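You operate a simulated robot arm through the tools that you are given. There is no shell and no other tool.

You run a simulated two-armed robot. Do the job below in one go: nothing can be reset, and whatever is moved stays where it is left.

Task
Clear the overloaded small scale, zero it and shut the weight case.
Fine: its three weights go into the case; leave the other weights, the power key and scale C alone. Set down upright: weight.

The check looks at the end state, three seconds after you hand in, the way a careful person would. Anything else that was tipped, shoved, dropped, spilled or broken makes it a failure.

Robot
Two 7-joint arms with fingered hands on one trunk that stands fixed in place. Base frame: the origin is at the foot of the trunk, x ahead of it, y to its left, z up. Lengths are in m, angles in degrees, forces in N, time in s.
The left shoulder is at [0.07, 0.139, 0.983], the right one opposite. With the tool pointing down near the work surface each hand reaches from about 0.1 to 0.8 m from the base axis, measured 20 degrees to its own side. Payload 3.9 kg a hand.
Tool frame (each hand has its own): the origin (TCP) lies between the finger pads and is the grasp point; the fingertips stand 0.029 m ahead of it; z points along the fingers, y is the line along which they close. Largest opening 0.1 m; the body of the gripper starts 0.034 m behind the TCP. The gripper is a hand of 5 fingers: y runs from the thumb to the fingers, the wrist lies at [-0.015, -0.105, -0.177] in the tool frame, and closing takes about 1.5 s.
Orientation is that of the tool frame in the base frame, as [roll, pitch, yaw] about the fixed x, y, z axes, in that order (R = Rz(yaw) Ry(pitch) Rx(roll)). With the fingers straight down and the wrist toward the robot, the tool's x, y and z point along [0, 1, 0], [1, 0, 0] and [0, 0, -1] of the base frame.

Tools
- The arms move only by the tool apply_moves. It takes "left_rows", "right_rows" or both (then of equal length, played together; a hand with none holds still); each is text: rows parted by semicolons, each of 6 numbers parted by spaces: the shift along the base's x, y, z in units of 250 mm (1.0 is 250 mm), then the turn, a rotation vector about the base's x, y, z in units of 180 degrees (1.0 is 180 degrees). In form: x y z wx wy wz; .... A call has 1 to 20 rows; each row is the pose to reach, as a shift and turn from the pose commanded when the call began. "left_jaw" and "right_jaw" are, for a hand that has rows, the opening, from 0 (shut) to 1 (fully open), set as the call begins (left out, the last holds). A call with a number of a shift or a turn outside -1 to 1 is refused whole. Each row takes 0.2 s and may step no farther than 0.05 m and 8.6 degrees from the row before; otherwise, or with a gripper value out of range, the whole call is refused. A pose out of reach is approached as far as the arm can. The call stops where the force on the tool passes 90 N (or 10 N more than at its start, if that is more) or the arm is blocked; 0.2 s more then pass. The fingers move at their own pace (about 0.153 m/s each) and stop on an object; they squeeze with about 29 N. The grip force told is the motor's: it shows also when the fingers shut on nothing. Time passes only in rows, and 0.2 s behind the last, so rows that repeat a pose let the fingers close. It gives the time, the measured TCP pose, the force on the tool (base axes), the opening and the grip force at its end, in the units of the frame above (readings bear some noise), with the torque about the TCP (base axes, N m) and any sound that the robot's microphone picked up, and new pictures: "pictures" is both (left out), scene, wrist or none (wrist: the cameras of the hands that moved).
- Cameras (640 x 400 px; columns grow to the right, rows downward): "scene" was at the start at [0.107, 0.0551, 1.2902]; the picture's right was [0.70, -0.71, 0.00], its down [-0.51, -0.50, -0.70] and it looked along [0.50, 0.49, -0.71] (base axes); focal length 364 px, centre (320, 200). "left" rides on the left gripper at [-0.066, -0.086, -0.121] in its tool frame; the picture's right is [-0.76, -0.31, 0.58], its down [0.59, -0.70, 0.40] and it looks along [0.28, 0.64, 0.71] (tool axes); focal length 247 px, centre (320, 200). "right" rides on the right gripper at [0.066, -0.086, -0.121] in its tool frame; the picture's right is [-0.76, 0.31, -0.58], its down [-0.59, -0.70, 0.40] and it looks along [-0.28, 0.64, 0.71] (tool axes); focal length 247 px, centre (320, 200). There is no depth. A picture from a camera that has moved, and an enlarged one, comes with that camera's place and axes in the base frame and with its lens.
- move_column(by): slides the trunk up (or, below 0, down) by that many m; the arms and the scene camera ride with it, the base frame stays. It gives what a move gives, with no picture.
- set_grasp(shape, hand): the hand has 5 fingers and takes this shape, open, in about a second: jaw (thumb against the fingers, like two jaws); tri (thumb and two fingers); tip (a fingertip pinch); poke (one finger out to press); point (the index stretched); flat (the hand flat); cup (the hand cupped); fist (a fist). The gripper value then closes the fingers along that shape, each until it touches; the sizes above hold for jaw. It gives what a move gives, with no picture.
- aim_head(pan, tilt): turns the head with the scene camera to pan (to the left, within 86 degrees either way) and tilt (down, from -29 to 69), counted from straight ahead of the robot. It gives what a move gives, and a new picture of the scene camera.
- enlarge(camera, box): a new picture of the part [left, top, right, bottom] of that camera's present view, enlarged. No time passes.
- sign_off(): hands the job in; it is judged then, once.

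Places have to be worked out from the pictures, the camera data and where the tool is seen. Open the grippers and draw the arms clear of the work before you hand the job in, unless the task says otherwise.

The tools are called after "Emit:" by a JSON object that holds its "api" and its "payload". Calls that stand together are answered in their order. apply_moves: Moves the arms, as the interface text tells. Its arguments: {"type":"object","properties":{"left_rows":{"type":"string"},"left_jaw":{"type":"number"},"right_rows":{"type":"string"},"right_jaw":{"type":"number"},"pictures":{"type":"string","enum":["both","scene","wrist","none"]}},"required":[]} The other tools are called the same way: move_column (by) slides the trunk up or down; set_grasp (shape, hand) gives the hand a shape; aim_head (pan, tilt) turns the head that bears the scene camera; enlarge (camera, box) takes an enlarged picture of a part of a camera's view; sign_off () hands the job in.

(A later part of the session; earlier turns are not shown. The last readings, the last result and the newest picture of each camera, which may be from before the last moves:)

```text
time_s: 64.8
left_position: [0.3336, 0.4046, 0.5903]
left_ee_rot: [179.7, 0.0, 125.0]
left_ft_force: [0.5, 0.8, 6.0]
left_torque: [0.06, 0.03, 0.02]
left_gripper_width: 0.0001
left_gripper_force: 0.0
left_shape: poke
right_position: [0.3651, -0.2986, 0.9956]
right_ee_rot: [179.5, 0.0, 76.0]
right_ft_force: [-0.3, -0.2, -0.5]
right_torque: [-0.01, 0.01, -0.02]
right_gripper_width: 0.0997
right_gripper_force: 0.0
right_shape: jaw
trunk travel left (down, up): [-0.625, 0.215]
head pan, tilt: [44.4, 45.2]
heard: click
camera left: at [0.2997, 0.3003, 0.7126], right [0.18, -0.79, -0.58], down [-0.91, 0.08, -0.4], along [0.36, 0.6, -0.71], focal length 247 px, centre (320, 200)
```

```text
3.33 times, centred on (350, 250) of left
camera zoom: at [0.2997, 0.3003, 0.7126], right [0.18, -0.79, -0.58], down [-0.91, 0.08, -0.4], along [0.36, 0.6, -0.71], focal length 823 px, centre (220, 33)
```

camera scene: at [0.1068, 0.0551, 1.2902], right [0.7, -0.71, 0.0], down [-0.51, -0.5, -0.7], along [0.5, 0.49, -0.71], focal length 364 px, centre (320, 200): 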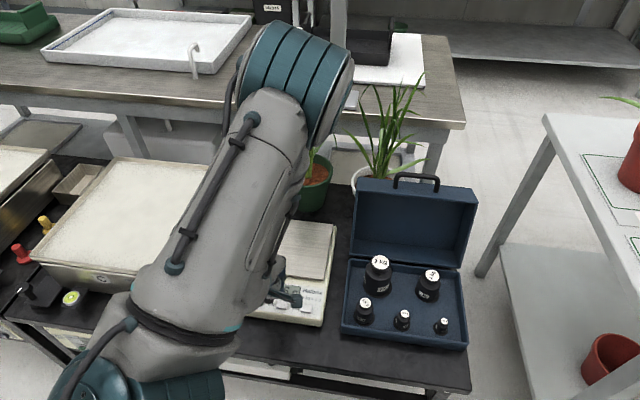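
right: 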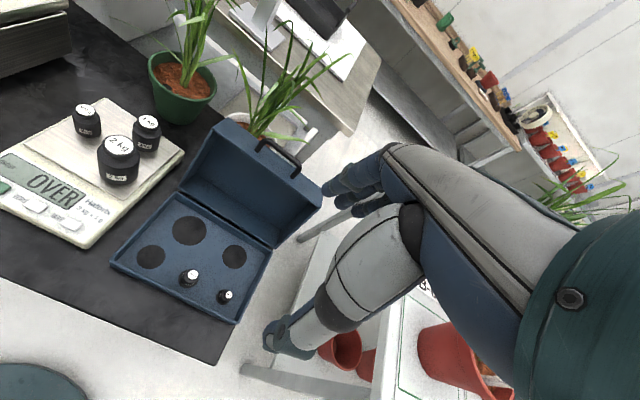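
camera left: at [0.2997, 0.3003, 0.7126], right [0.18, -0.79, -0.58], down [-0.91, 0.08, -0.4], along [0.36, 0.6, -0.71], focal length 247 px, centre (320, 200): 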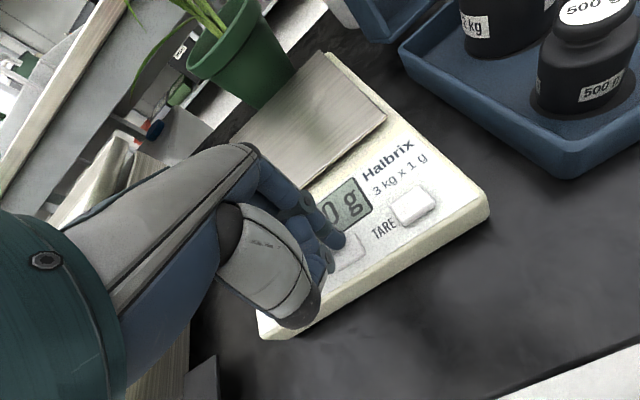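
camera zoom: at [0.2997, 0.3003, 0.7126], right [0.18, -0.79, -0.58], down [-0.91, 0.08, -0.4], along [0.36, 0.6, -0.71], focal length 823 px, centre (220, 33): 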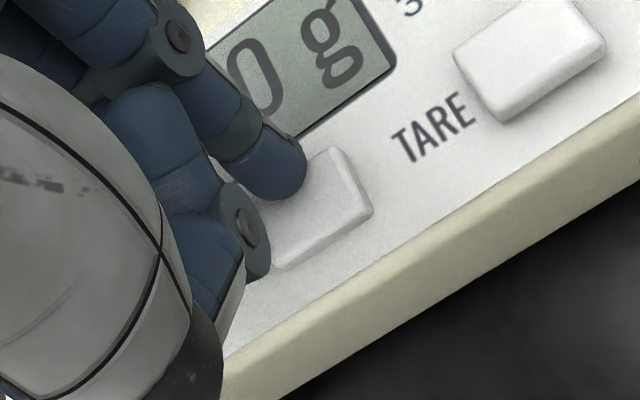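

A click was heard and the display reads 0 g. I lift straight off the key, then back out and up.

Emit:
{"api": "apply_moves", "payload": {"left_rows": "0 0 0.04 0 0 0; 0 0 0.12 0 0 0; 0 0 0.24 0 0 0; 0.1 -0.05 0.36 0 0 0; 0.22 -0.1 0.5 0 0 0; 0.34 -0.15 0.64 0 0 0; 0.44 -0.2 0.78 0 0 0; 0.44 -0.2 0.78 0 0 0", "pictures": "both"}}

Emit:
{"api": "enlarge", "payload": {"camera": "scene", "box": [230, 160, 490, 360]}}

```text
time_s: 66.5
left_position: [0.4417, 0.3528, 0.7854]
left_ee_rot: [179.9, 0.0, 125.0]
left_ft_force: [0.2, 0.2, -0.1]
left_torque: [0.0, 0.01, -0.01]
left_gripper_width: 0.0
left_gripper_force: 0.1
left_shape: poke
right_position: [0.3669, -0.2981, 0.9951]
right_ee_rot: [179.7, 0.1, 76.1]
right_ft_force: [0.3, 0.2, -0.2]
right_torque: [0.0, 0.02, 0.0]
right_gripper_width: 0.1
right_gripper_force: 0.1
right_shape: jaw
trunk travel left (down, up): [-0.625, 0.215]
head pan, tilt: [44.4, 45.2]
camera scene: at [0.1072, 0.0557, 1.2901], right [0.7, -0.71, 0.0], down [-0.51, -0.5, -0.7], along [0.5, 0.49, -0.71], focal length 364 px, centre (320, 200)
camera left: at [0.4099, 0.2496, 0.9074], right [0.18, -0.8, -0.58], down [-0.91, 0.08, -0.4], along [0.36, 0.6, -0.71], focal length 247 px, centre (320, 200)
```

scene: 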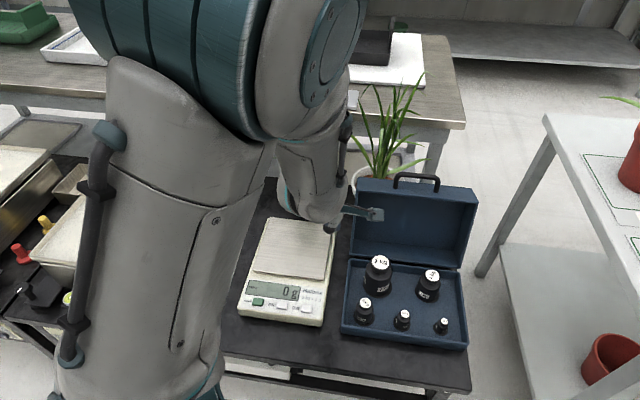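
left: 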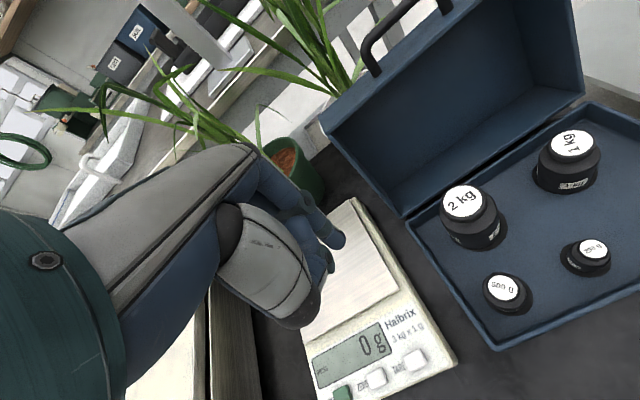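

```text
2.00 times, centred on (360, 260) of scene
camera zoom: at [0.1072, 0.0557, 1.2901], right [0.7, -0.71, 0.0], down [-0.51, -0.5, -0.7], along [0.5, 0.49, -0.71], focal length 728 px, centre (240, 80)
```

zoom: 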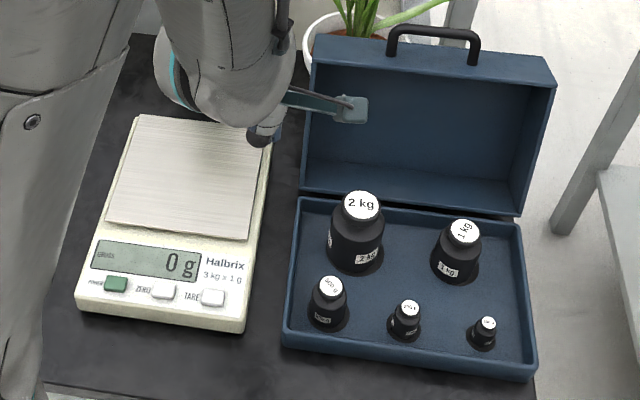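

The scale reads 0 g. Next is the lid; I enlarge its handle in both views to locate the bar by triangulation.

Emit:
{"api": "enlarge", "payload": {"camera": "left", "box": [300, 0, 600, 230]}}

Emit:
{"api": "enlarge", "payload": {"camera": "scene", "box": [340, 160, 490, 280]}}

```text
1.74 times, centred on (450, 115) of left
camera zoom: at [0.4099, 0.2496, 0.9074], right [0.18, -0.8, -0.58], down [-0.91, 0.08, -0.4], along [0.36, 0.6, -0.71], focal length 430 px, centre (94, 348)
```

zoom: 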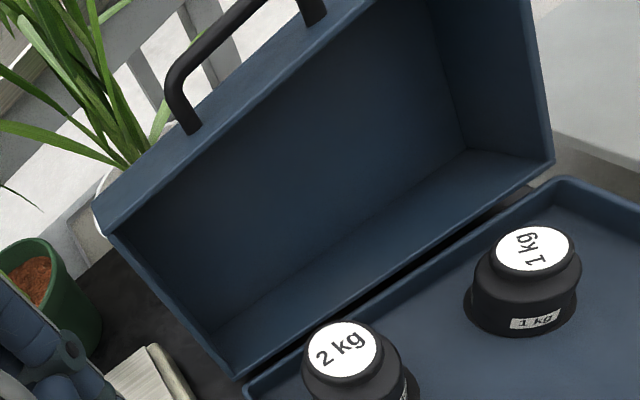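

```text
3.33 times, centred on (415, 220) of scene
camera zoom: at [0.1072, 0.0557, 1.2901], right [0.7, -0.71, 0.0], down [-0.51, -0.5, -0.7], along [0.5, 0.49, -0.71], focal length 1214 px, centre (3, 133)
```

zoom: 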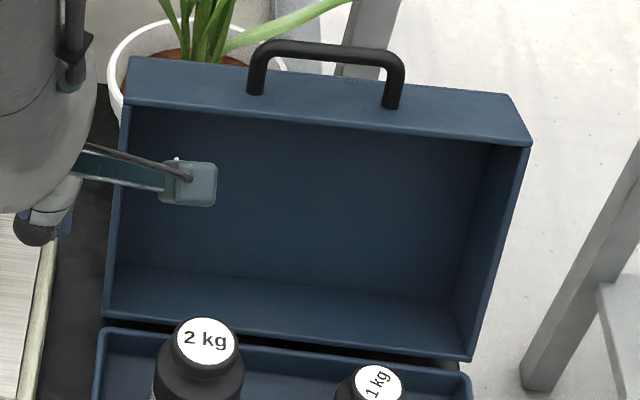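

The two viewpoints are nearly collinear with the handle, so I need a side view. I move the left hand to a high position left of the lid, turned to yaw 80°, to look at the handle from the side.

Emit:
{"api": "apply_moves", "payload": {"left_rows": "0 0 0.12 0 0 0; 0.03 0.08 0.24 0 0 -0.04; 0.07 0.18 0.3 0 0 -0.08; 0.11 0.28 0.34 0 0 -0.12; 0.15 0.38 0.36 0 0 -0.16; 0.19 0.48 0.36 0 0 -0.2; 0.22 0.56 0.36 0 0 -0.24; 0.22 0.56 0.36 0 0 -0.25; 0.22 0.56 0.36 0 0 -0.25", "pictures": "both"}}

Emit:
{"api": "enlarge", "payload": {"camera": "left", "box": [240, 0, 560, 240]}}

```text
time_s: 68.5
left_position: [0.4981, 0.4938, 0.8737]
left_ee_rot: [-180.0, 0.0, 80.0]
left_ft_force: [1.2, 0.7, -0.5]
left_torque: [-0.03, 0.01, -0.02]
left_gripper_width: 0.0
left_gripper_force: 0.1
left_shape: poke
left hand out of reach, approached as far as the arm can: row 2
right_position: [0.3664, -0.2987, 0.9962]
right_ee_rot: [179.4, 0.0, 76.2]
right_ft_force: [0.5, -0.7, 0.2]
right_torque: [0.0, -0.01, -0.01]
right_gripper_width: 0.0998
right_gripper_force: 0.1
right_shape: jaw
trunk travel left (down, up): [-0.625, 0.215]
head pan, tilt: [44.4, 45.2]
camera scene: at [0.1071, 0.0554, 1.2901], right [0.7, -0.71, 0.0], down [-0.51, -0.5, -0.7], along [0.5, 0.49, -0.71], focal length 364 px, centre (320, 200)
camera left: at [0.4022, 0.4445, 0.9954], right [-0.43, -0.69, -0.58], down [-0.59, 0.7, -0.4], along [0.68, 0.17, -0.71], focal length 247 px, centre (320, 200)
```

scene: 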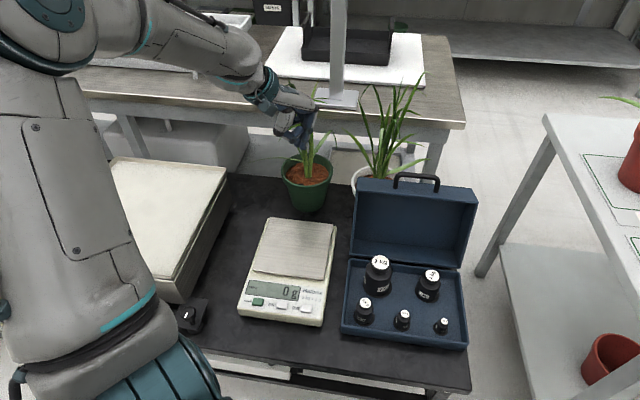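
left: 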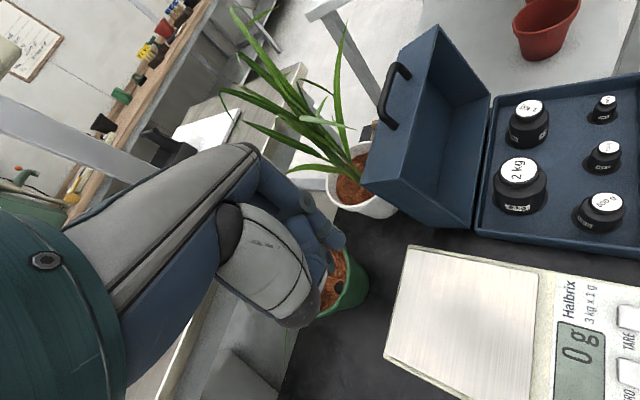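

```text
1.67 times, centred on (400, 120) of left
camera zoom: at [0.4022, 0.4445, 0.9954], right [-0.43, -0.69, -0.58], down [-0.59, 0.7, -0.4], along [0.68, 0.17, -0.71], focal length 412 px, centre (187, 333)
```

zoom: 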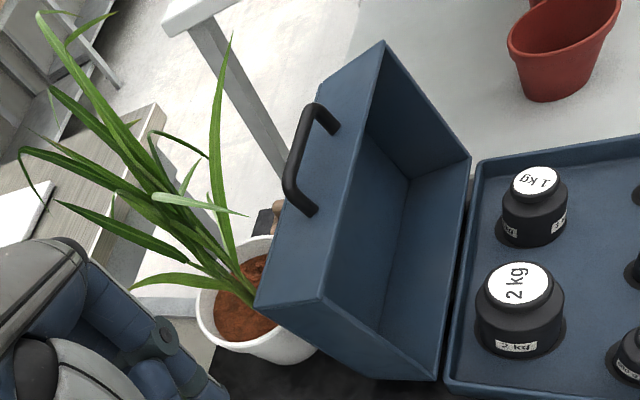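

With the side view I get the bar centre at about (0.686, 0.323, 0.758), hinge midpoint (0.616, 0.270, 0.563), lid opened to ~107°, and the bar ~36 mm off the lid wall with ~70 mm between the posts. Four fingers would not fit, so I try the three-finger shape and inspect it.

Emit:
{"api": "set_grasp", "payload": {"shape": "tri", "hand": "left"}}

Emit:
{"api": "enlarge", "payload": {"camera": "left", "box": [180, 120, 420, 380]}}

Emit:
{"api": "enlarge", "payload": {"camera": "scene", "box": [230, 50, 350, 170]}}

```text
time_s: 69.5
left_position: [0.4982, 0.4945, 0.8733]
left_ee_rot: [-180.0, -0.2, 80.0]
left_ft_force: [0.3, 1.2, 0.2]
left_torque: [-0.01, 0.02, 0.01]
left_gripper_width: 0.0999
left_gripper_force: 0.0
left_shape: tri
right_position: [0.3668, -0.2983, 0.996]
right_ee_rot: [179.6, 0.0, 76.0]
right_ft_force: [0.5, 0.3, -0.4]
right_torque: [-0.02, 0.01, 0.01]
right_gripper_width: 0.0998
right_gripper_force: 0.1
right_shape: jaw
trunk travel left (down, up): [-0.625, 0.215]
head pan, tilt: [44.4, 45.2]
```

```text
1.54 times, centred on (300, 250) of left
camera zoom: at [0.4022, 0.444, 0.9956], right [-0.43, -0.69, -0.58], down [-0.59, 0.7, -0.4], along [0.68, 0.17, -0.71], focal length 380 px, centre (351, 123)
```

zoom: 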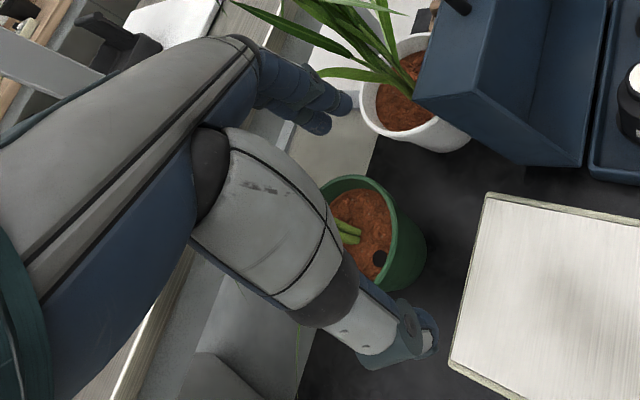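

```text
3.33 times, centred on (290, 110) of scene
camera zoom: at [0.107, 0.0551, 1.2902], right [0.7, -0.71, 0.0], down [-0.51, -0.5, -0.7], along [0.5, 0.49, -0.71], focal length 1214 px, centre (420, 500)
```

zoom: 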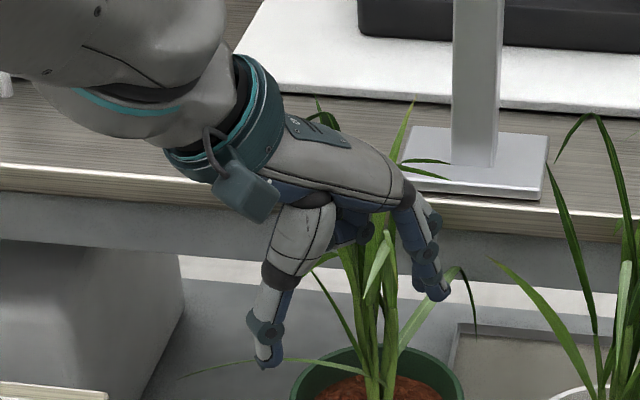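

The three-finger shape shows thumb against index and middle, ring and little fingers folded. I go around the front of the lid to hover above the handle, aligned with the bar (yaw 125°), with the opening reduced to 4 cm.

Emit:
{"api": "apply_moves", "payload": {"left_rows": "0.002 -0.14 0.02 0 0 0.03; 0.004 -0.28 0.03 0 0 0.06; 0.006 -0.42 0.03 0 0 0.09; 0.02 -0.54 0.03 0 0 0.12; 0.14 -0.64 0.03 0 0 0.15; 0.28 -0.73 0.03 0 0 0.18; 0.4 -0.81 0.03 0 0 0.21; 0.52 -0.78 0.03 0 0 0.24; 0.64 -0.73 0.02 0 0 0.252; 0.752 -0.685 -0.01 0 0 0.252; 0.752 -0.685 -0.01 0 0 0.252", "left_jaw": 0.4, "pictures": "both"}}

Emit:
{"api": "enlarge", "payload": {"camera": "left", "box": [200, 120, 500, 380]}}

Emit:
{"api": "enlarge", "payload": {"camera": "scene", "box": [330, 60, 500, 280]}}

```text
time_s: 71.8
left_position: [0.6852, 0.323, 0.8729]
left_ee_rot: [179.9, 0.0, 125.3]
left_ft_force: [-0.5, -0.3, -0.1]
left_torque: [0.0, 0.01, 0.04]
left_gripper_width: 0.0403
left_gripper_force: 0.1
left_shape: tri
right_position: [0.3658, -0.2989, 0.996]
right_ee_rot: [179.4, 0.0, 76.1]
right_ft_force: [0.2, 0.6, -0.3]
right_torque: [0.03, 0.01, 0.01]
right_gripper_width: 0.0997
right_gripper_force: 0.1
right_shape: jaw
trunk travel left (down, up): [-0.625, 0.215]
head pan, tilt: [44.4, 45.2]
camera scene: at [0.1063, 0.0544, 1.2903], right [0.7, -0.71, 0.0], down [-0.51, -0.5, -0.71], along [0.5, 0.49, -0.71], focal length 364 px, centre (320, 200)
camera left: at [0.6528, 0.2192, 0.9951], right [0.19, -0.79, -0.58], down [-0.91, 0.07, -0.4], along [0.36, 0.6, -0.71], focal length 247 px, centre (320, 200)
```

scene: 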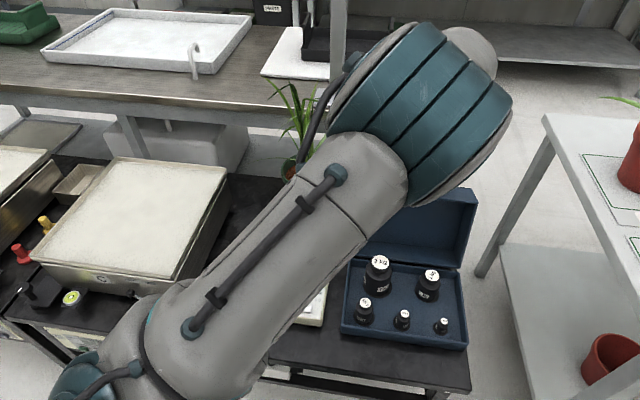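
left: 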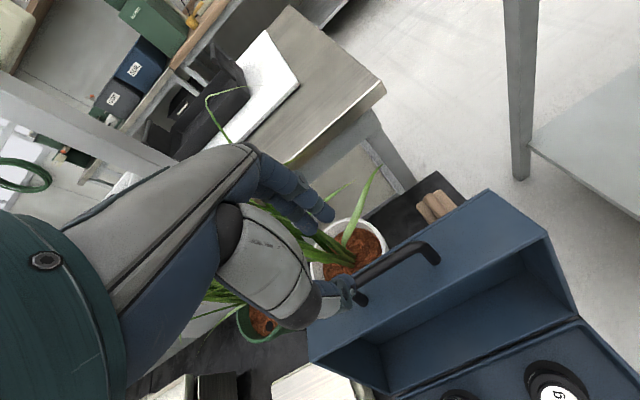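

```text
1.54 times, centred on (350, 250) of left
camera zoom: at [0.6528, 0.2192, 0.9951], right [0.19, -0.79, -0.58], down [-0.91, 0.07, -0.4], along [0.36, 0.6, -0.71], focal length 380 px, centre (274, 123)
```

zoom: 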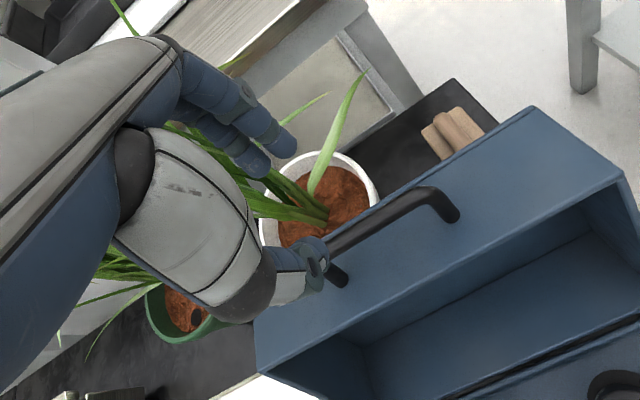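

```text
1.82 times, centred on (415, 170) of scene
camera zoom: at [0.1063, 0.0544, 1.2903], right [0.7, -0.71, 0.0], down [-0.51, -0.5, -0.71], along [0.5, 0.49, -0.71], focal length 662 px, centre (147, 254)
```

zoom: 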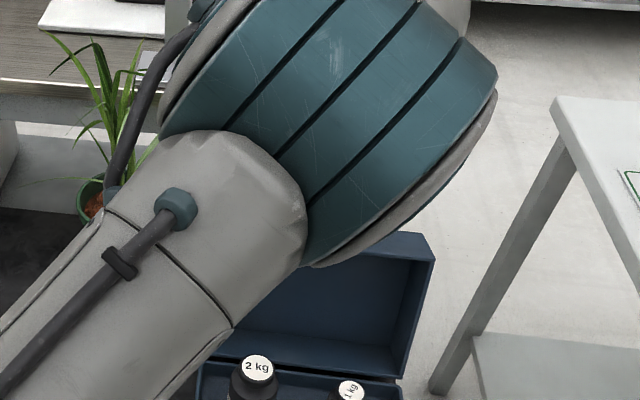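

Above the handle the fingers would have to go down behind it among the leaves, so I prefer an approach tilted 40° forward with the palm on the robot's side, which also suits the whole closing arc. I tilt the hand and back off to a pre-grasp pose about 8 cm short of the bar.

Emit:
{"api": "apply_moves", "payload": {"left_rows": "-0.05 -0.035 0 0.0213 -0.0302 0; -0.1 -0.07 0 0.0427 -0.0604 0; -0.165 -0.12 0 0.0641 -0.0906 0; -0.165 -0.12 -0.04 0.0855 -0.1208 0; -0.165 -0.12 -0.1 0.1068 -0.151 0; -0.165 -0.12 -0.18 0.1282 -0.1813 0; -0.165 -0.12 -0.18 0.1282 -0.1813 0", "pictures": "both"}}

Emit:
{"api": "enlarge", "payload": {"camera": "left", "box": [200, 120, 500, 380]}}

Emit:
{"api": "enlarge", "payload": {"camera": "scene", "box": [330, 100, 500, 280]}}

```text
time_s: 73.5
left_position: [0.6422, 0.2886, 0.83]
left_ee_rot: [139.9, 0.1, 125.2]
left_ft_force: [-0.3, -0.3, 0.0]
left_torque: [-0.04, 0.02, 0.03]
left_gripper_width: 0.0401
left_gripper_force: 0.1
left_shape: tri
left hand out of reach, approached as far as the arm can: row 3, 4, 5
right_position: [0.3641, -0.3003, 0.9953]
right_ee_rot: [179.4, -0.1, 76.1]
right_ft_force: [0.2, -0.3, 0.7]
right_torque: [0.02, -0.06, 0.01]
right_gripper_width: 0.0999
right_gripper_force: 0.1
right_shape: jaw
trunk travel left (down, up): [-0.625, 0.215]
head pan, tilt: [44.4, 45.2]
camera scene: at [0.1054, 0.0526, 1.2904], right [0.7, -0.71, 0.0], down [-0.51, -0.49, -0.71], along [0.5, 0.49, -0.71], focal length 364 px, centre (320, 200)
camera left: at [0.5626, 0.1528, 0.8692], right [0.55, -0.54, -0.64], down [-0.57, 0.32, -0.76], along [0.61, 0.78, -0.13], focal length 247 px, centre (320, 200)
```

scene: 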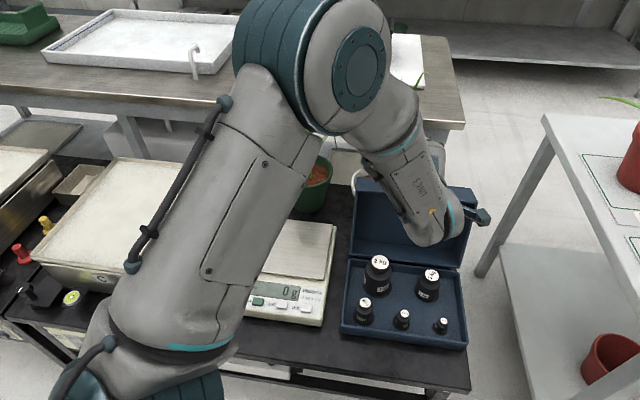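
left: 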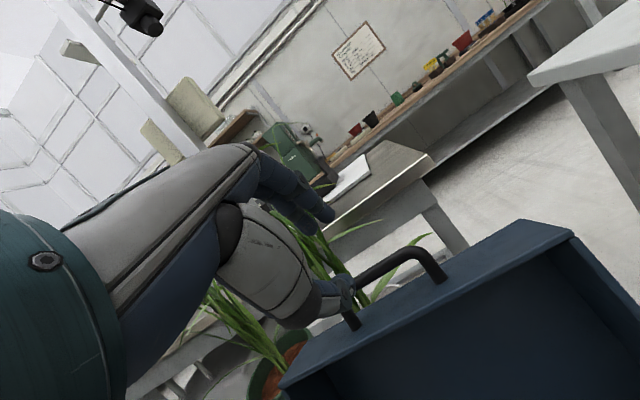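

```text
1.54 times, centred on (350, 250) of left
camera zoom: at [0.5626, 0.1528, 0.8692], right [0.55, -0.54, -0.64], down [-0.57, 0.32, -0.76], along [0.61, 0.78, -0.13], focal length 380 px, centre (274, 123)
```

zoom: 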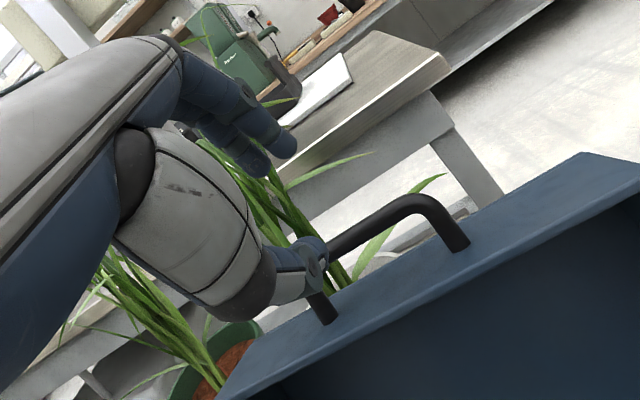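

```text
2.22 times, centred on (415, 190) of scene
camera zoom: at [0.1054, 0.0526, 1.2904], right [0.7, -0.71, 0.0], down [-0.51, -0.49, -0.71], along [0.5, 0.49, -0.71], focal length 809 px, centre (109, 222)
```

zoom: 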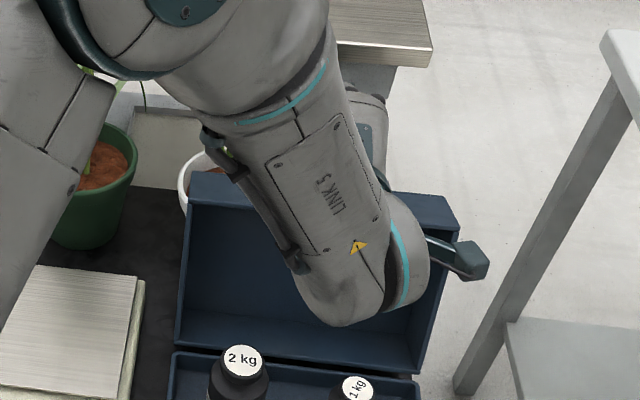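

From the tilted view the bar lies at forward coordinate n ≈ 0.746 and z ≈ 0.754, i.e. about 9 cm ahead along the fingers. I narrow to 3 cm and advance halfway, then re-check.

Emit:
{"api": "apply_moves", "payload": {"left_rows": "0.02 0.0175 -0.044 0 0 0; 0.04 0.035 -0.088 0 0 0; 0.0604 0.0524 -0.132 0 0 0; 0.0604 0.0524 -0.132 0 0 0", "left_jaw": 0.32, "pictures": "wrist"}}

Emit:
{"api": "enlarge", "payload": {"camera": "left", "box": [240, 150, 480, 350]}}

Emit:
{"api": "enlarge", "payload": {"camera": "scene", "box": [340, 120, 500, 260]}}

```text
time_s: 74.5
left_position: [0.6583, 0.3052, 0.7945]
left_ee_rot: [140.0, 0.0, 125.5]
left_ft_force: [-1.0, -0.3, 0.3]
left_torque: [0.0, 0.0, 0.04]
left_gripper_width: 0.0324
left_gripper_force: 0.0
left_shape: tri
right_position: [0.3651, -0.2986, 0.9961]
right_ee_rot: [179.5, 0.0, 76.1]
right_ft_force: [0.2, 0.1, -0.8]
right_torque: [0.04, 0.01, -0.01]
right_gripper_width: 0.0998
right_gripper_force: 0.1
right_shape: jaw
trunk travel left (down, up): [-0.625, 0.215]
head pan, tilt: [44.4, 45.2]
camera left: at [0.5794, 0.1684, 0.8337], right [0.55, -0.54, -0.64], down [-0.57, 0.32, -0.76], along [0.61, 0.78, -0.13], focal length 247 px, centre (320, 200)
```

left: 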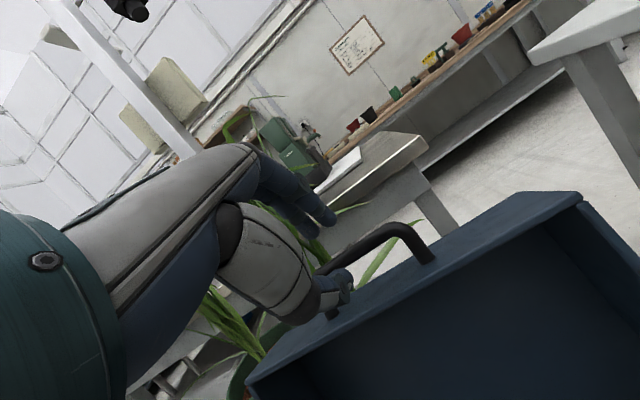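

```text
2.00 times, centred on (360, 250) of left
camera zoom: at [0.5794, 0.1684, 0.8337], right [0.55, -0.54, -0.64], down [-0.57, 0.32, -0.76], along [0.61, 0.78, -0.13], focal length 494 px, centre (240, 100)
```

zoom: 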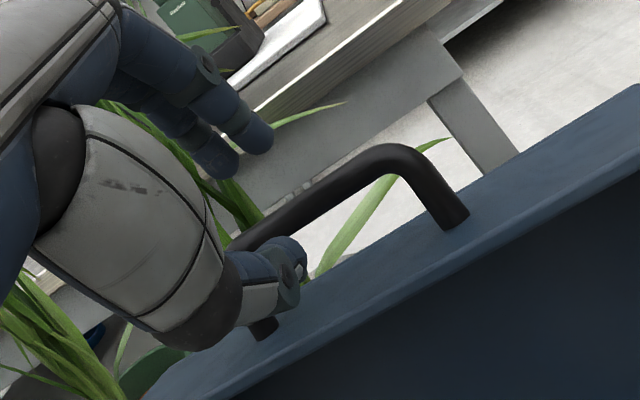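

```text
2.86 times, centred on (420, 190) of scene
camera zoom: at [0.1065, 0.0546, 1.2902], right [0.7, -0.71, 0.0], down [-0.51, -0.5, -0.7], along [0.5, 0.49, -0.71], focal length 1040 px, centre (34, 229)
```

zoom: 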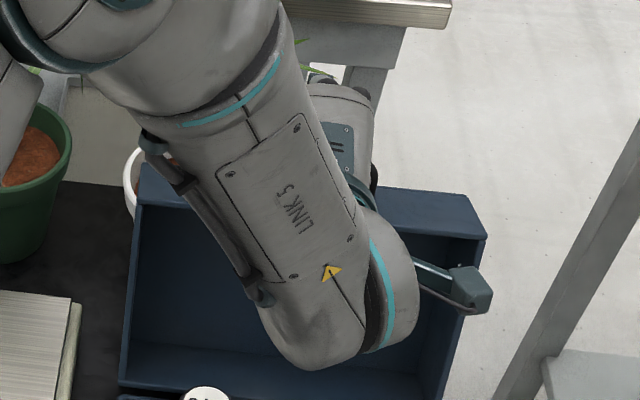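

Matching the bar line in the image gives it about 4.7 cm ahead along the fingers and nearly centred between them. I advance 3.3 cm along the finger direction so the bar sits between the finger tips.

Emit:
{"api": "apply_moves", "payload": {"left_rows": "0.02 0.014 -0.024 0 0 0; 0.04 0.028 -0.048 0 0 0; 0.06 0.042 -0.073 0 0 0; 0.0777 0.0549 -0.095 0 0 0; 0.0777 0.0549 -0.095 0 0 0", "left_jaw": 0.32, "pictures": "wrist"}}

Emit:
{"api": "enlarge", "payload": {"camera": "left", "box": [240, 150, 440, 320]}}

```text
time_s: 75.7
left_position: [0.6788, 0.3183, 0.7702]
left_ee_rot: [140.0, 0.0, 125.4]
left_ft_force: [0.1, 0.3, -0.7]
left_torque: [-0.01, 0.0, 0.0]
left_gripper_width: 0.0323
left_gripper_force: 0.1
left_shape: tri
right_position: [0.3668, -0.2981, 0.9951]
right_ee_rot: [179.6, 0.0, 76.1]
right_ft_force: [-0.1, 0.1, -0.6]
right_torque: [0.01, -0.01, 0.0]
right_gripper_width: 0.0998
right_gripper_force: 0.2
right_shape: jaw
trunk travel left (down, up): [-0.625, 0.215]
head pan, tilt: [44.4, 45.2]
camera left: at [0.5993, 0.1821, 0.8099], right [0.55, -0.54, -0.64], down [-0.57, 0.32, -0.76], along [0.61, 0.78, -0.13], focal length 247 px, centre (320, 200)
```

left: 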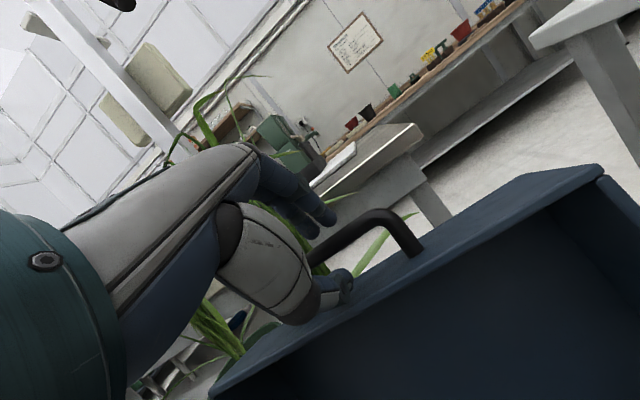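

```text
2.35 times, centred on (340, 235) of left
camera zoom: at [0.5993, 0.1821, 0.8099], right [0.55, -0.54, -0.64], down [-0.57, 0.32, -0.76], along [0.61, 0.78, -0.13], focal length 581 px, centre (273, 118)
```

zoom: 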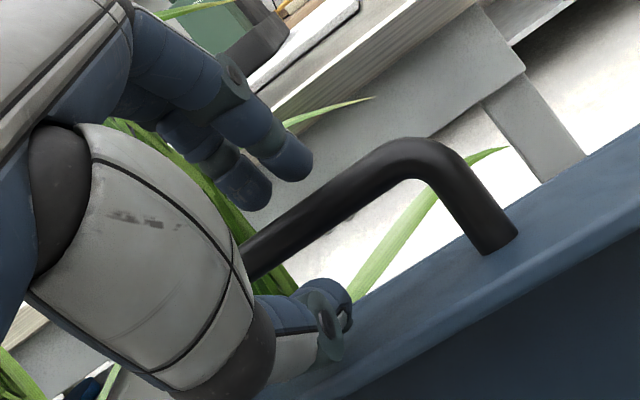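

The bar now runs between the thumb and the two fingers. I close the hand on it.

Emit:
{"api": "apply_moves", "payload": {"left_rows": "0 0 0 0 0 0; 0 0 0 0 0 0; 0 0 0 0 0 0; 0 0 0 0 0 0; 0 0 0 0 0 0; 0 0 0 0 0 0", "left_jaw": 0.0, "pictures": "wrist"}}

Emit:
{"api": "enlarge", "payload": {"camera": "left", "box": [240, 150, 440, 320]}}

```text
time_s: 77.0
left_position: [0.6786, 0.3195, 0.7713]
left_ee_rot: [139.9, -0.1, 125.4]
left_ft_force: [0.4, -0.5, -0.6]
left_torque: [-0.05, -0.03, -0.01]
left_gripper_width: 0.0061
left_gripper_force: 29.0
left_shape: tri
right_position: [0.3653, -0.2977, 0.9968]
right_ee_rot: [179.6, 0.0, 76.1]
right_ft_force: [-1.0, -0.3, -0.5]
right_torque: [0.0, -0.02, 0.01]
right_gripper_width: 0.0996
right_gripper_force: 0.1
right_shape: jaw
trunk travel left (down, up): [-0.625, 0.215]
head pan, tilt: [44.4, 45.2]
camera left: at [0.5994, 0.182, 0.8098], right [0.55, -0.54, -0.64], down [-0.57, 0.32, -0.76], along [0.61, 0.78, -0.13], focal length 247 px, centre (320, 200)
```

left: 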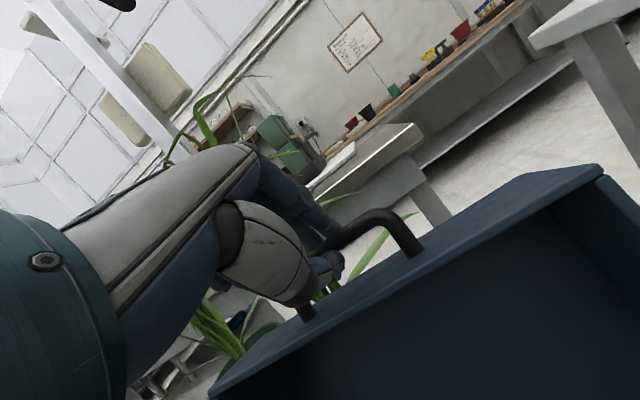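

```text
2.35 times, centred on (340, 235) of left
camera zoom: at [0.5994, 0.182, 0.8098], right [0.55, -0.54, -0.64], down [-0.57, 0.32, -0.76], along [0.61, 0.78, -0.13], focal length 581 px, centre (273, 118)
```

zoom: 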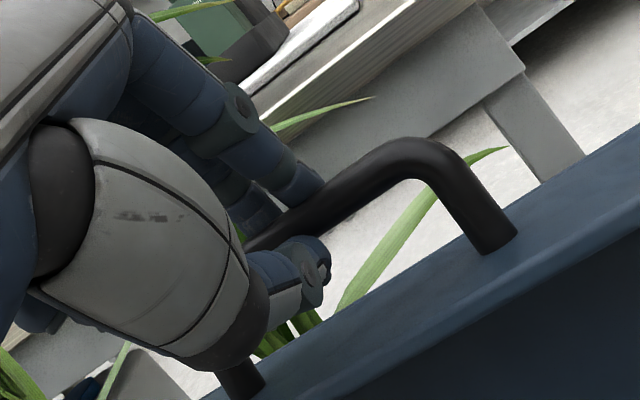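

The bar is gripped at 29 N. I swing it along the computed arc about the hinge in small segments, first 12°, watching the force for any radial error.

Emit:
{"api": "apply_moves", "payload": {"left_rows": "-0.023 -0.0163 0.012 0 0 0; -0.046 -0.0325 0.024 0 0 0; -0.0934 -0.066 0.044 0 0 0; -0.1417 -0.1002 0.06 0 0 0; -0.1417 -0.1002 0.06 0 0 0", "pictures": "both"}}

```text
time_s: 78.2
left_position: [0.6425, 0.2927, 0.787]
left_ee_rot: [139.8, 0.1, 125.4]
left_ft_force: [3.8, -1.3, 6.2]
left_torque: [0.14, -0.26, -0.02]
left_gripper_width: 0.0064
left_gripper_force: 29.1
left_shape: tri
right_position: [0.3662, -0.2996, 0.9955]
right_ee_rot: [179.6, -0.1, 76.1]
right_ft_force: [1.0, 0.5, -0.5]
right_torque: [0.04, -0.03, 0.02]
right_gripper_width: 0.0995
right_gripper_force: 0.1
right_shape: jaw
trunk travel left (down, up): [-0.625, 0.215]
head pan, tilt: [44.4, 45.2]
camera scene: at [0.1065, 0.0545, 1.2903], right [0.7, -0.71, 0.0], down [-0.51, -0.5, -0.71], along [0.5, 0.49, -0.71], focal length 364 px, centre (320, 200)
camera left: at [0.5633, 0.1566, 0.8251], right [0.55, -0.54, -0.64], down [-0.57, 0.32, -0.76], along [0.61, 0.78, -0.13], focal length 247 px, centre (320, 200)
```

scene: 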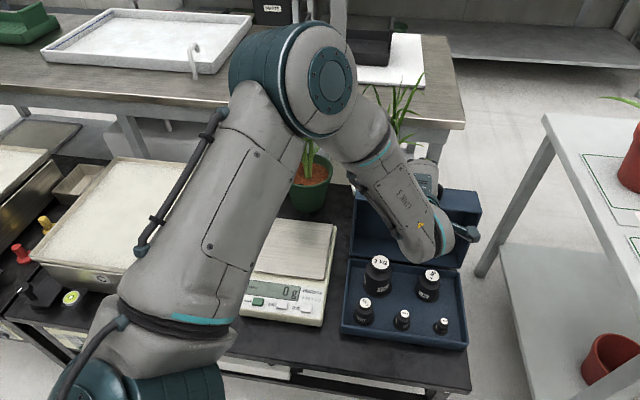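
left: 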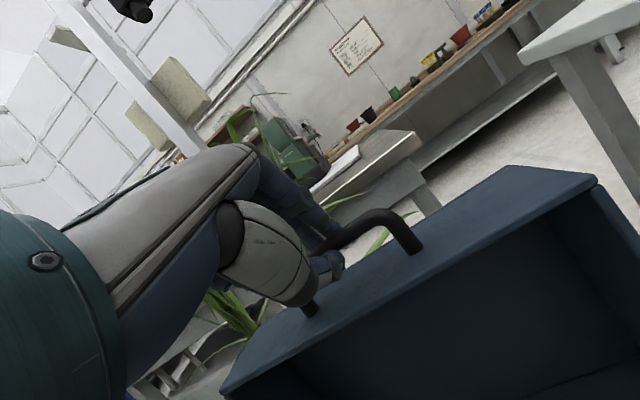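

The lid follows; the reading shows ~6.6 N outward, meaning the true arc is about 1 mm larger. I correct the hinge estimate (n ≈ 0.648) and continue another 16°.

Emit:
{"api": "apply_moves", "payload": {"left_rows": "-0.049 -0.0346 0.018 0 0 0; -0.0989 -0.0699 0.0272 0 0 0; -0.1492 -0.1055 0.032 0 0 0; -0.1994 -0.141 0.0324 0 0 0; -0.1994 -0.141 0.0324 0 0 0", "pictures": "wrist"}}

```text
time_s: 79.5
left_position: [0.593, 0.2582, 0.793]
left_ee_rot: [139.9, 0.0, 125.2]
left_ft_force: [3.9, -4.5, 5.8]
left_torque: [0.1, -0.26, -0.16]
left_gripper_width: 0.0051
left_gripper_force: 28.8
left_shape: tri
right_position: [0.3655, -0.2994, 0.9962]
right_ee_rot: [179.6, 0.0, 76.1]
right_ft_force: [0.1, -0.8, -0.7]
right_torque: [0.02, 0.02, 0.01]
right_gripper_width: 0.0996
right_gripper_force: 0.2
right_shape: jaw
trunk travel left (down, up): [-0.625, 0.215]
head pan, tilt: [44.4, 45.2]
camera left: at [0.5132, 0.121, 0.8324], right [0.55, -0.54, -0.64], down [-0.57, 0.32, -0.76], along [0.61, 0.78, -0.13], focal length 247 px, centre (320, 200)
```

left: 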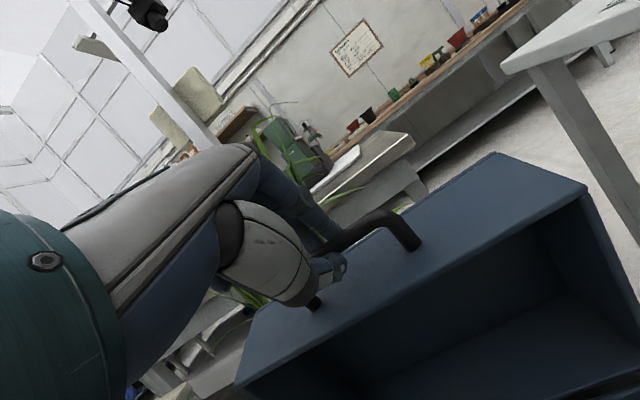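

Forces show a slight lateral error too (my forward axis is off by ~1.4°), so I correct the direction and radius and continue another 20°, past the balance point.

Emit:
{"api": "apply_moves", "payload": {"left_rows": "-0.0415 -0.0434 0.0 0 0 0; -0.0909 -0.0802 -0.008 0 0 0; -0.1396 -0.1166 -0.02 0 0 0; -0.1874 -0.1522 -0.036 0 0 0; -0.2346 -0.1874 -0.056 0 0 0; -0.2346 -0.1874 -0.056 0 0 0", "pictures": "both"}}

```text
time_s: 80.8
left_position: [0.5345, 0.2136, 0.7776]
left_ee_rot: [140.0, 0.0, 125.5]
left_ft_force: [-7.1, 9.8, 1.5]
left_torque: [0.19, -0.06, 0.13]
left_gripper_width: 0.0032
left_gripper_force: 28.8
left_shape: tri
right_position: [0.3652, -0.2956, 0.996]
right_ee_rot: [179.5, 0.1, 76.1]
right_ft_force: [0.7, -0.2, -0.9]
right_torque: [0.01, 0.0, -0.01]
right_gripper_width: 0.0999
right_gripper_force: 0.1
right_shape: jaw
trunk travel left (down, up): [-0.625, 0.215]
head pan, tilt: [44.4, 45.2]
camera scene: at [0.1055, 0.0565, 1.2902], right [0.7, -0.71, 0.0], down [-0.51, -0.5, -0.7], along [0.5, 0.49, -0.71], focal length 364 px, centre (320, 200)
camera left: at [0.4548, 0.0762, 0.8171], right [0.55, -0.54, -0.64], down [-0.57, 0.31, -0.76], along [0.61, 0.78, -0.13], focal length 247 px, centre (320, 200)
```

scene: 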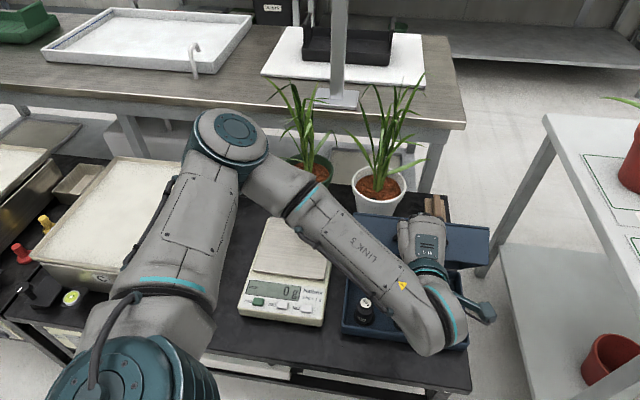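
left: 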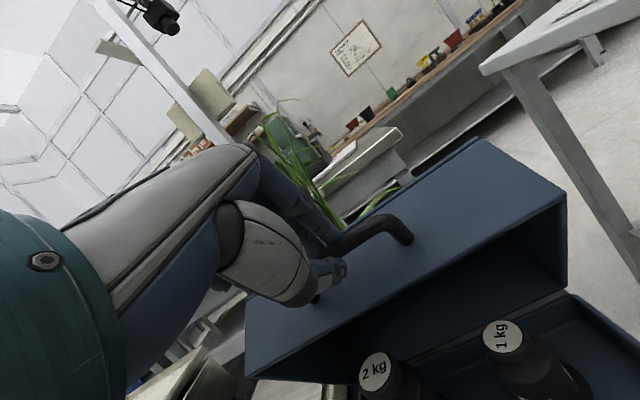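

The lateral force now reads −12 N (over-corrected ~3 mm). I look closely at the grip on the bar before continuing.

Emit:
{"api": "enlarge", "payload": {"camera": "left", "box": [240, 150, 440, 320]}}

Emit:
{"api": "enlarge", "payload": {"camera": "scene", "box": [330, 180, 510, 360]}}

```text
2.35 times, centred on (340, 235) of left
camera zoom: at [0.4548, 0.0762, 0.8171], right [0.55, -0.54, -0.64], down [-0.57, 0.31, -0.76], along [0.61, 0.78, -0.13], focal length 581 px, centre (273, 118)
```

zoom: 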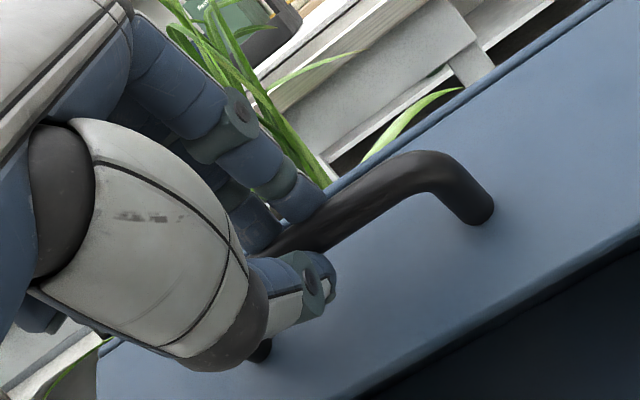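

```text
2.22 times, centred on (420, 270) of scene
camera zoom: at [0.1055, 0.0565, 1.2902], right [0.7, -0.71, 0.0], down [-0.51, -0.5, -0.7], along [0.5, 0.49, -0.71], focal length 809 px, centre (98, 44)
```

zoom: 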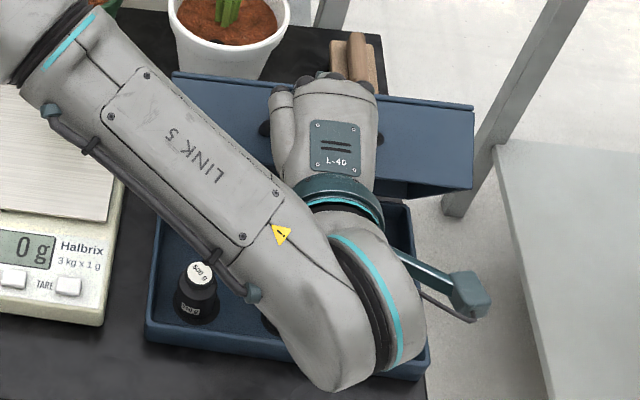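

The bar has crept toward the fingertips, and the lid is just at its balance point now, so this is the moment to re-grip: I open to 2 cm (still caging the bar), correct 3 mm sideways and 4 mm deeper.

Emit:
{"api": "apply_moves", "payload": {"left_rows": "0 0 0 0 0 0; 0.0008 0.0077 -0.0062 0 0 0; 0.0016 0.0154 -0.0124 0 0 0; 0.0016 0.0154 -0.0124 0 0 0", "left_jaw": 0.2, "pictures": "wrist"}}

Emit:
{"api": "enlarge", "payload": {"camera": "left", "box": [240, 150, 440, 320]}}

```text
time_s: 81.8
left_position: [0.5357, 0.2156, 0.7755]
left_ee_rot: [139.9, 0.1, 125.3]
left_ft_force: [0.0, 0.1, -0.2]
left_torque: [-0.02, -0.03, 0.02]
left_gripper_width: 0.02
left_gripper_force: 0.0
left_shape: tri
right_position: [0.3668, -0.299, 0.9949]
right_ee_rot: [179.7, 0.0, 76.1]
right_ft_force: [0.5, 0.2, 0.9]
right_torque: [0.0, 0.0, 0.01]
right_gripper_width: 0.0996
right_gripper_force: 0.0
right_shape: jaw
trunk travel left (down, up): [-0.625, 0.215]
head pan, tilt: [44.4, 45.2]
camera left: at [0.4564, 0.0785, 0.8147], right [0.55, -0.54, -0.64], down [-0.57, 0.32, -0.76], along [0.61, 0.78, -0.13], focal length 247 px, centre (320, 200)
```

left: 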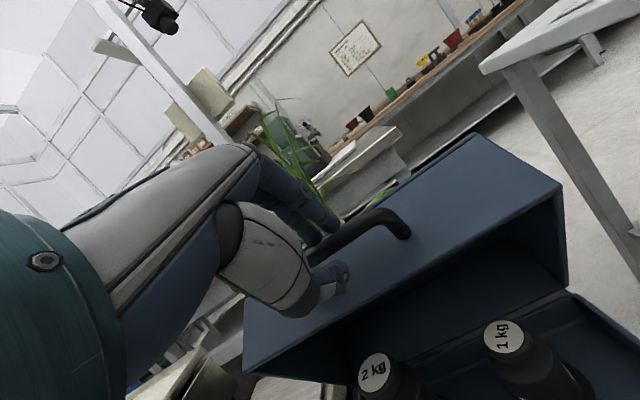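

```text
2.35 times, centred on (340, 235) of left
camera zoom: at [0.4564, 0.0785, 0.8147], right [0.55, -0.54, -0.64], down [-0.57, 0.32, -0.76], along [0.61, 0.78, -0.13], focal length 581 px, centre (273, 118)
```

zoom: 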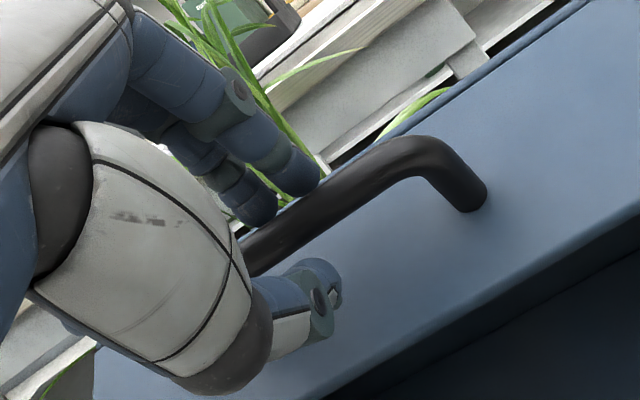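

The lid stays put by itself and the bar is well inside the fingers. I close again and continue the arc by 16°.

Emit:
{"api": "apply_moves", "payload": {"left_rows": "0 0 0 0 0 0; 0 0 0 0 0 0; 0 0 0 0 0 0; 0 0 0 0 0 0; 0 0 0 0 0 0; -0.0461 -0.0332 -0.0244 0 0 0; -0.0909 -0.0654 -0.0524 0 0 0; -0.1341 -0.0965 -0.0844 0 0 0; -0.1753 -0.1262 -0.12 0 0 0; -0.1753 -0.1262 -0.12 0 0 0", "left_jaw": 0.0, "pictures": "wrist"}}

Emit:
{"api": "enlarge", "payload": {"camera": "left", "box": [240, 150, 440, 320]}}

```text
time_s: 84.0
left_position: [0.4915, 0.1842, 0.746]
left_ee_rot: [140.2, 0.0, 125.4]
left_ft_force: [7.2, 2.0, -5.9]
left_torque: [0.05, -0.14, -0.06]
left_gripper_width: 0.0042
left_gripper_force: 28.8
left_shape: tri
right_position: [0.3664, -0.2993, 0.9955]
right_ee_rot: [179.6, 0.1, 76.1]
right_ft_force: [-0.4, 0.3, 0.2]
right_torque: [-0.01, 0.0, -0.02]
right_gripper_width: 0.0998
right_gripper_force: 0.1
right_shape: jaw
trunk travel left (down, up): [-0.625, 0.215]
head pan, tilt: [44.4, 45.2]
camera left: at [0.4128, 0.0475, 0.784], right [0.55, -0.54, -0.64], down [-0.57, 0.32, -0.76], along [0.61, 0.78, -0.13], focal length 247 px, centre (320, 200)
```

left: 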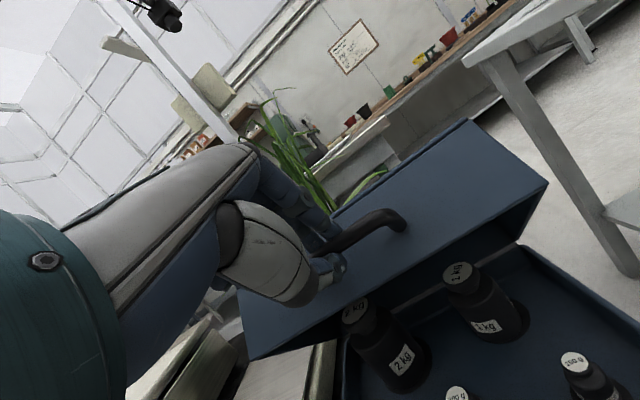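

```text
2.35 times, centred on (340, 235) of left
camera zoom: at [0.4128, 0.0475, 0.784], right [0.55, -0.54, -0.64], down [-0.57, 0.32, -0.76], along [0.61, 0.78, -0.13], focal length 581 px, centre (273, 118)
```

zoom: 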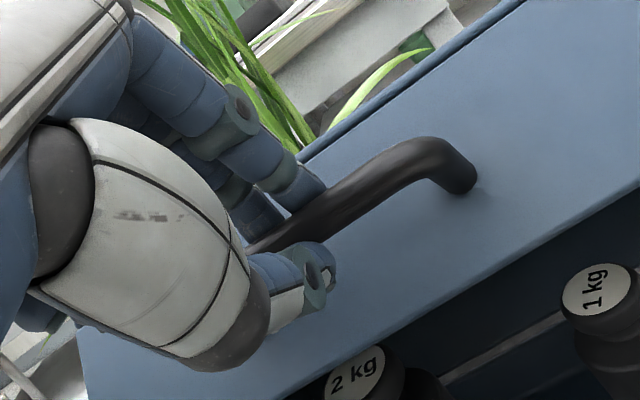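

Now the reading shows the hand ~2 mm outside the arc, so I refit the hinge to (n 0.648, z 0.570) with radius 0.214 and go on another 16°.

Emit:
{"api": "apply_moves", "payload": {"left_rows": "-0.0254 -0.0208 -0.0416 0 0 0; -0.0605 -0.046 -0.0828 0 0 0; -0.0926 -0.0691 -0.1272 0 0 0; -0.1225 -0.0906 -0.174 0 0 0; -0.1225 -0.0906 -0.174 0 0 0", "pictures": "both"}}

Emit:
{"api": "enlarge", "payload": {"camera": "left", "box": [240, 150, 440, 320]}}

```text
time_s: 85.2
left_position: [0.4598, 0.1625, 0.7021]
left_ee_rot: [140.0, 0.2, 125.4]
left_ft_force: [-3.7, 3.0, 1.3]
left_torque: [0.15, -0.14, 0.06]
left_gripper_width: 0.0034
left_gripper_force: 29.6
left_shape: tri
right_position: [0.3647, -0.2973, 0.9963]
right_ee_rot: [179.6, 0.1, 76.1]
right_ft_force: [0.2, 0.6, -1.1]
right_torque: [0.01, -0.02, -0.02]
right_gripper_width: 0.0998
right_gripper_force: 0.0
right_shape: jaw
trunk travel left (down, up): [-0.625, 0.215]
head pan, tilt: [44.4, 45.2]
camera scene: at [0.1064, 0.0555, 1.2902], right [0.7, -0.71, 0.0], down [-0.51, -0.5, -0.7], along [0.5, 0.49, -0.71], focal length 364 px, centre (320, 200)
camera left: at [0.3821, 0.0245, 0.7414], right [0.55, -0.54, -0.64], down [-0.57, 0.32, -0.76], along [0.61, 0.78, -0.13], focal length 247 px, centre (320, 200)
```

scene: 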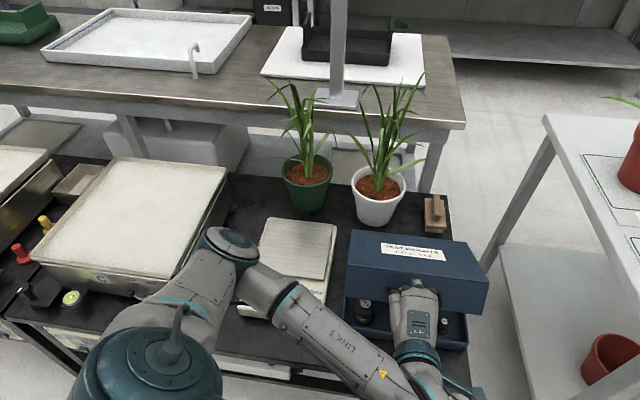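
left: 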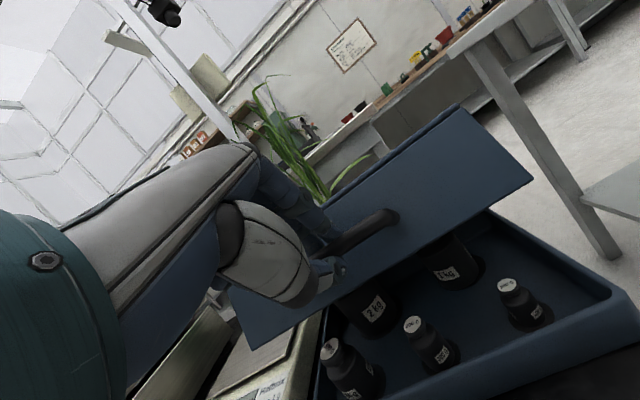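

```text
2.35 times, centred on (340, 235) of left
camera zoom: at [0.3821, 0.0245, 0.7414], right [0.55, -0.54, -0.64], down [-0.57, 0.32, -0.76], along [0.61, 0.78, -0.13], focal length 581 px, centre (273, 118)
```

zoom: 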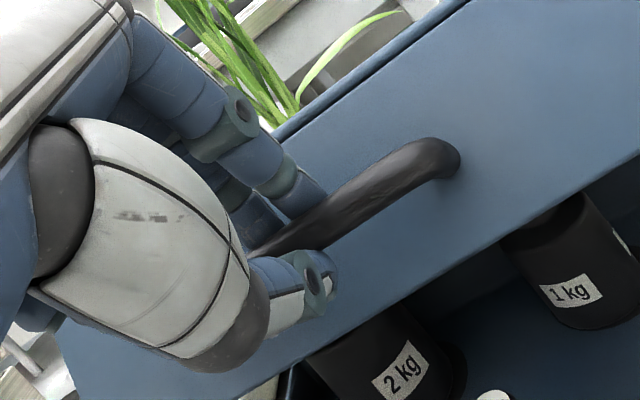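

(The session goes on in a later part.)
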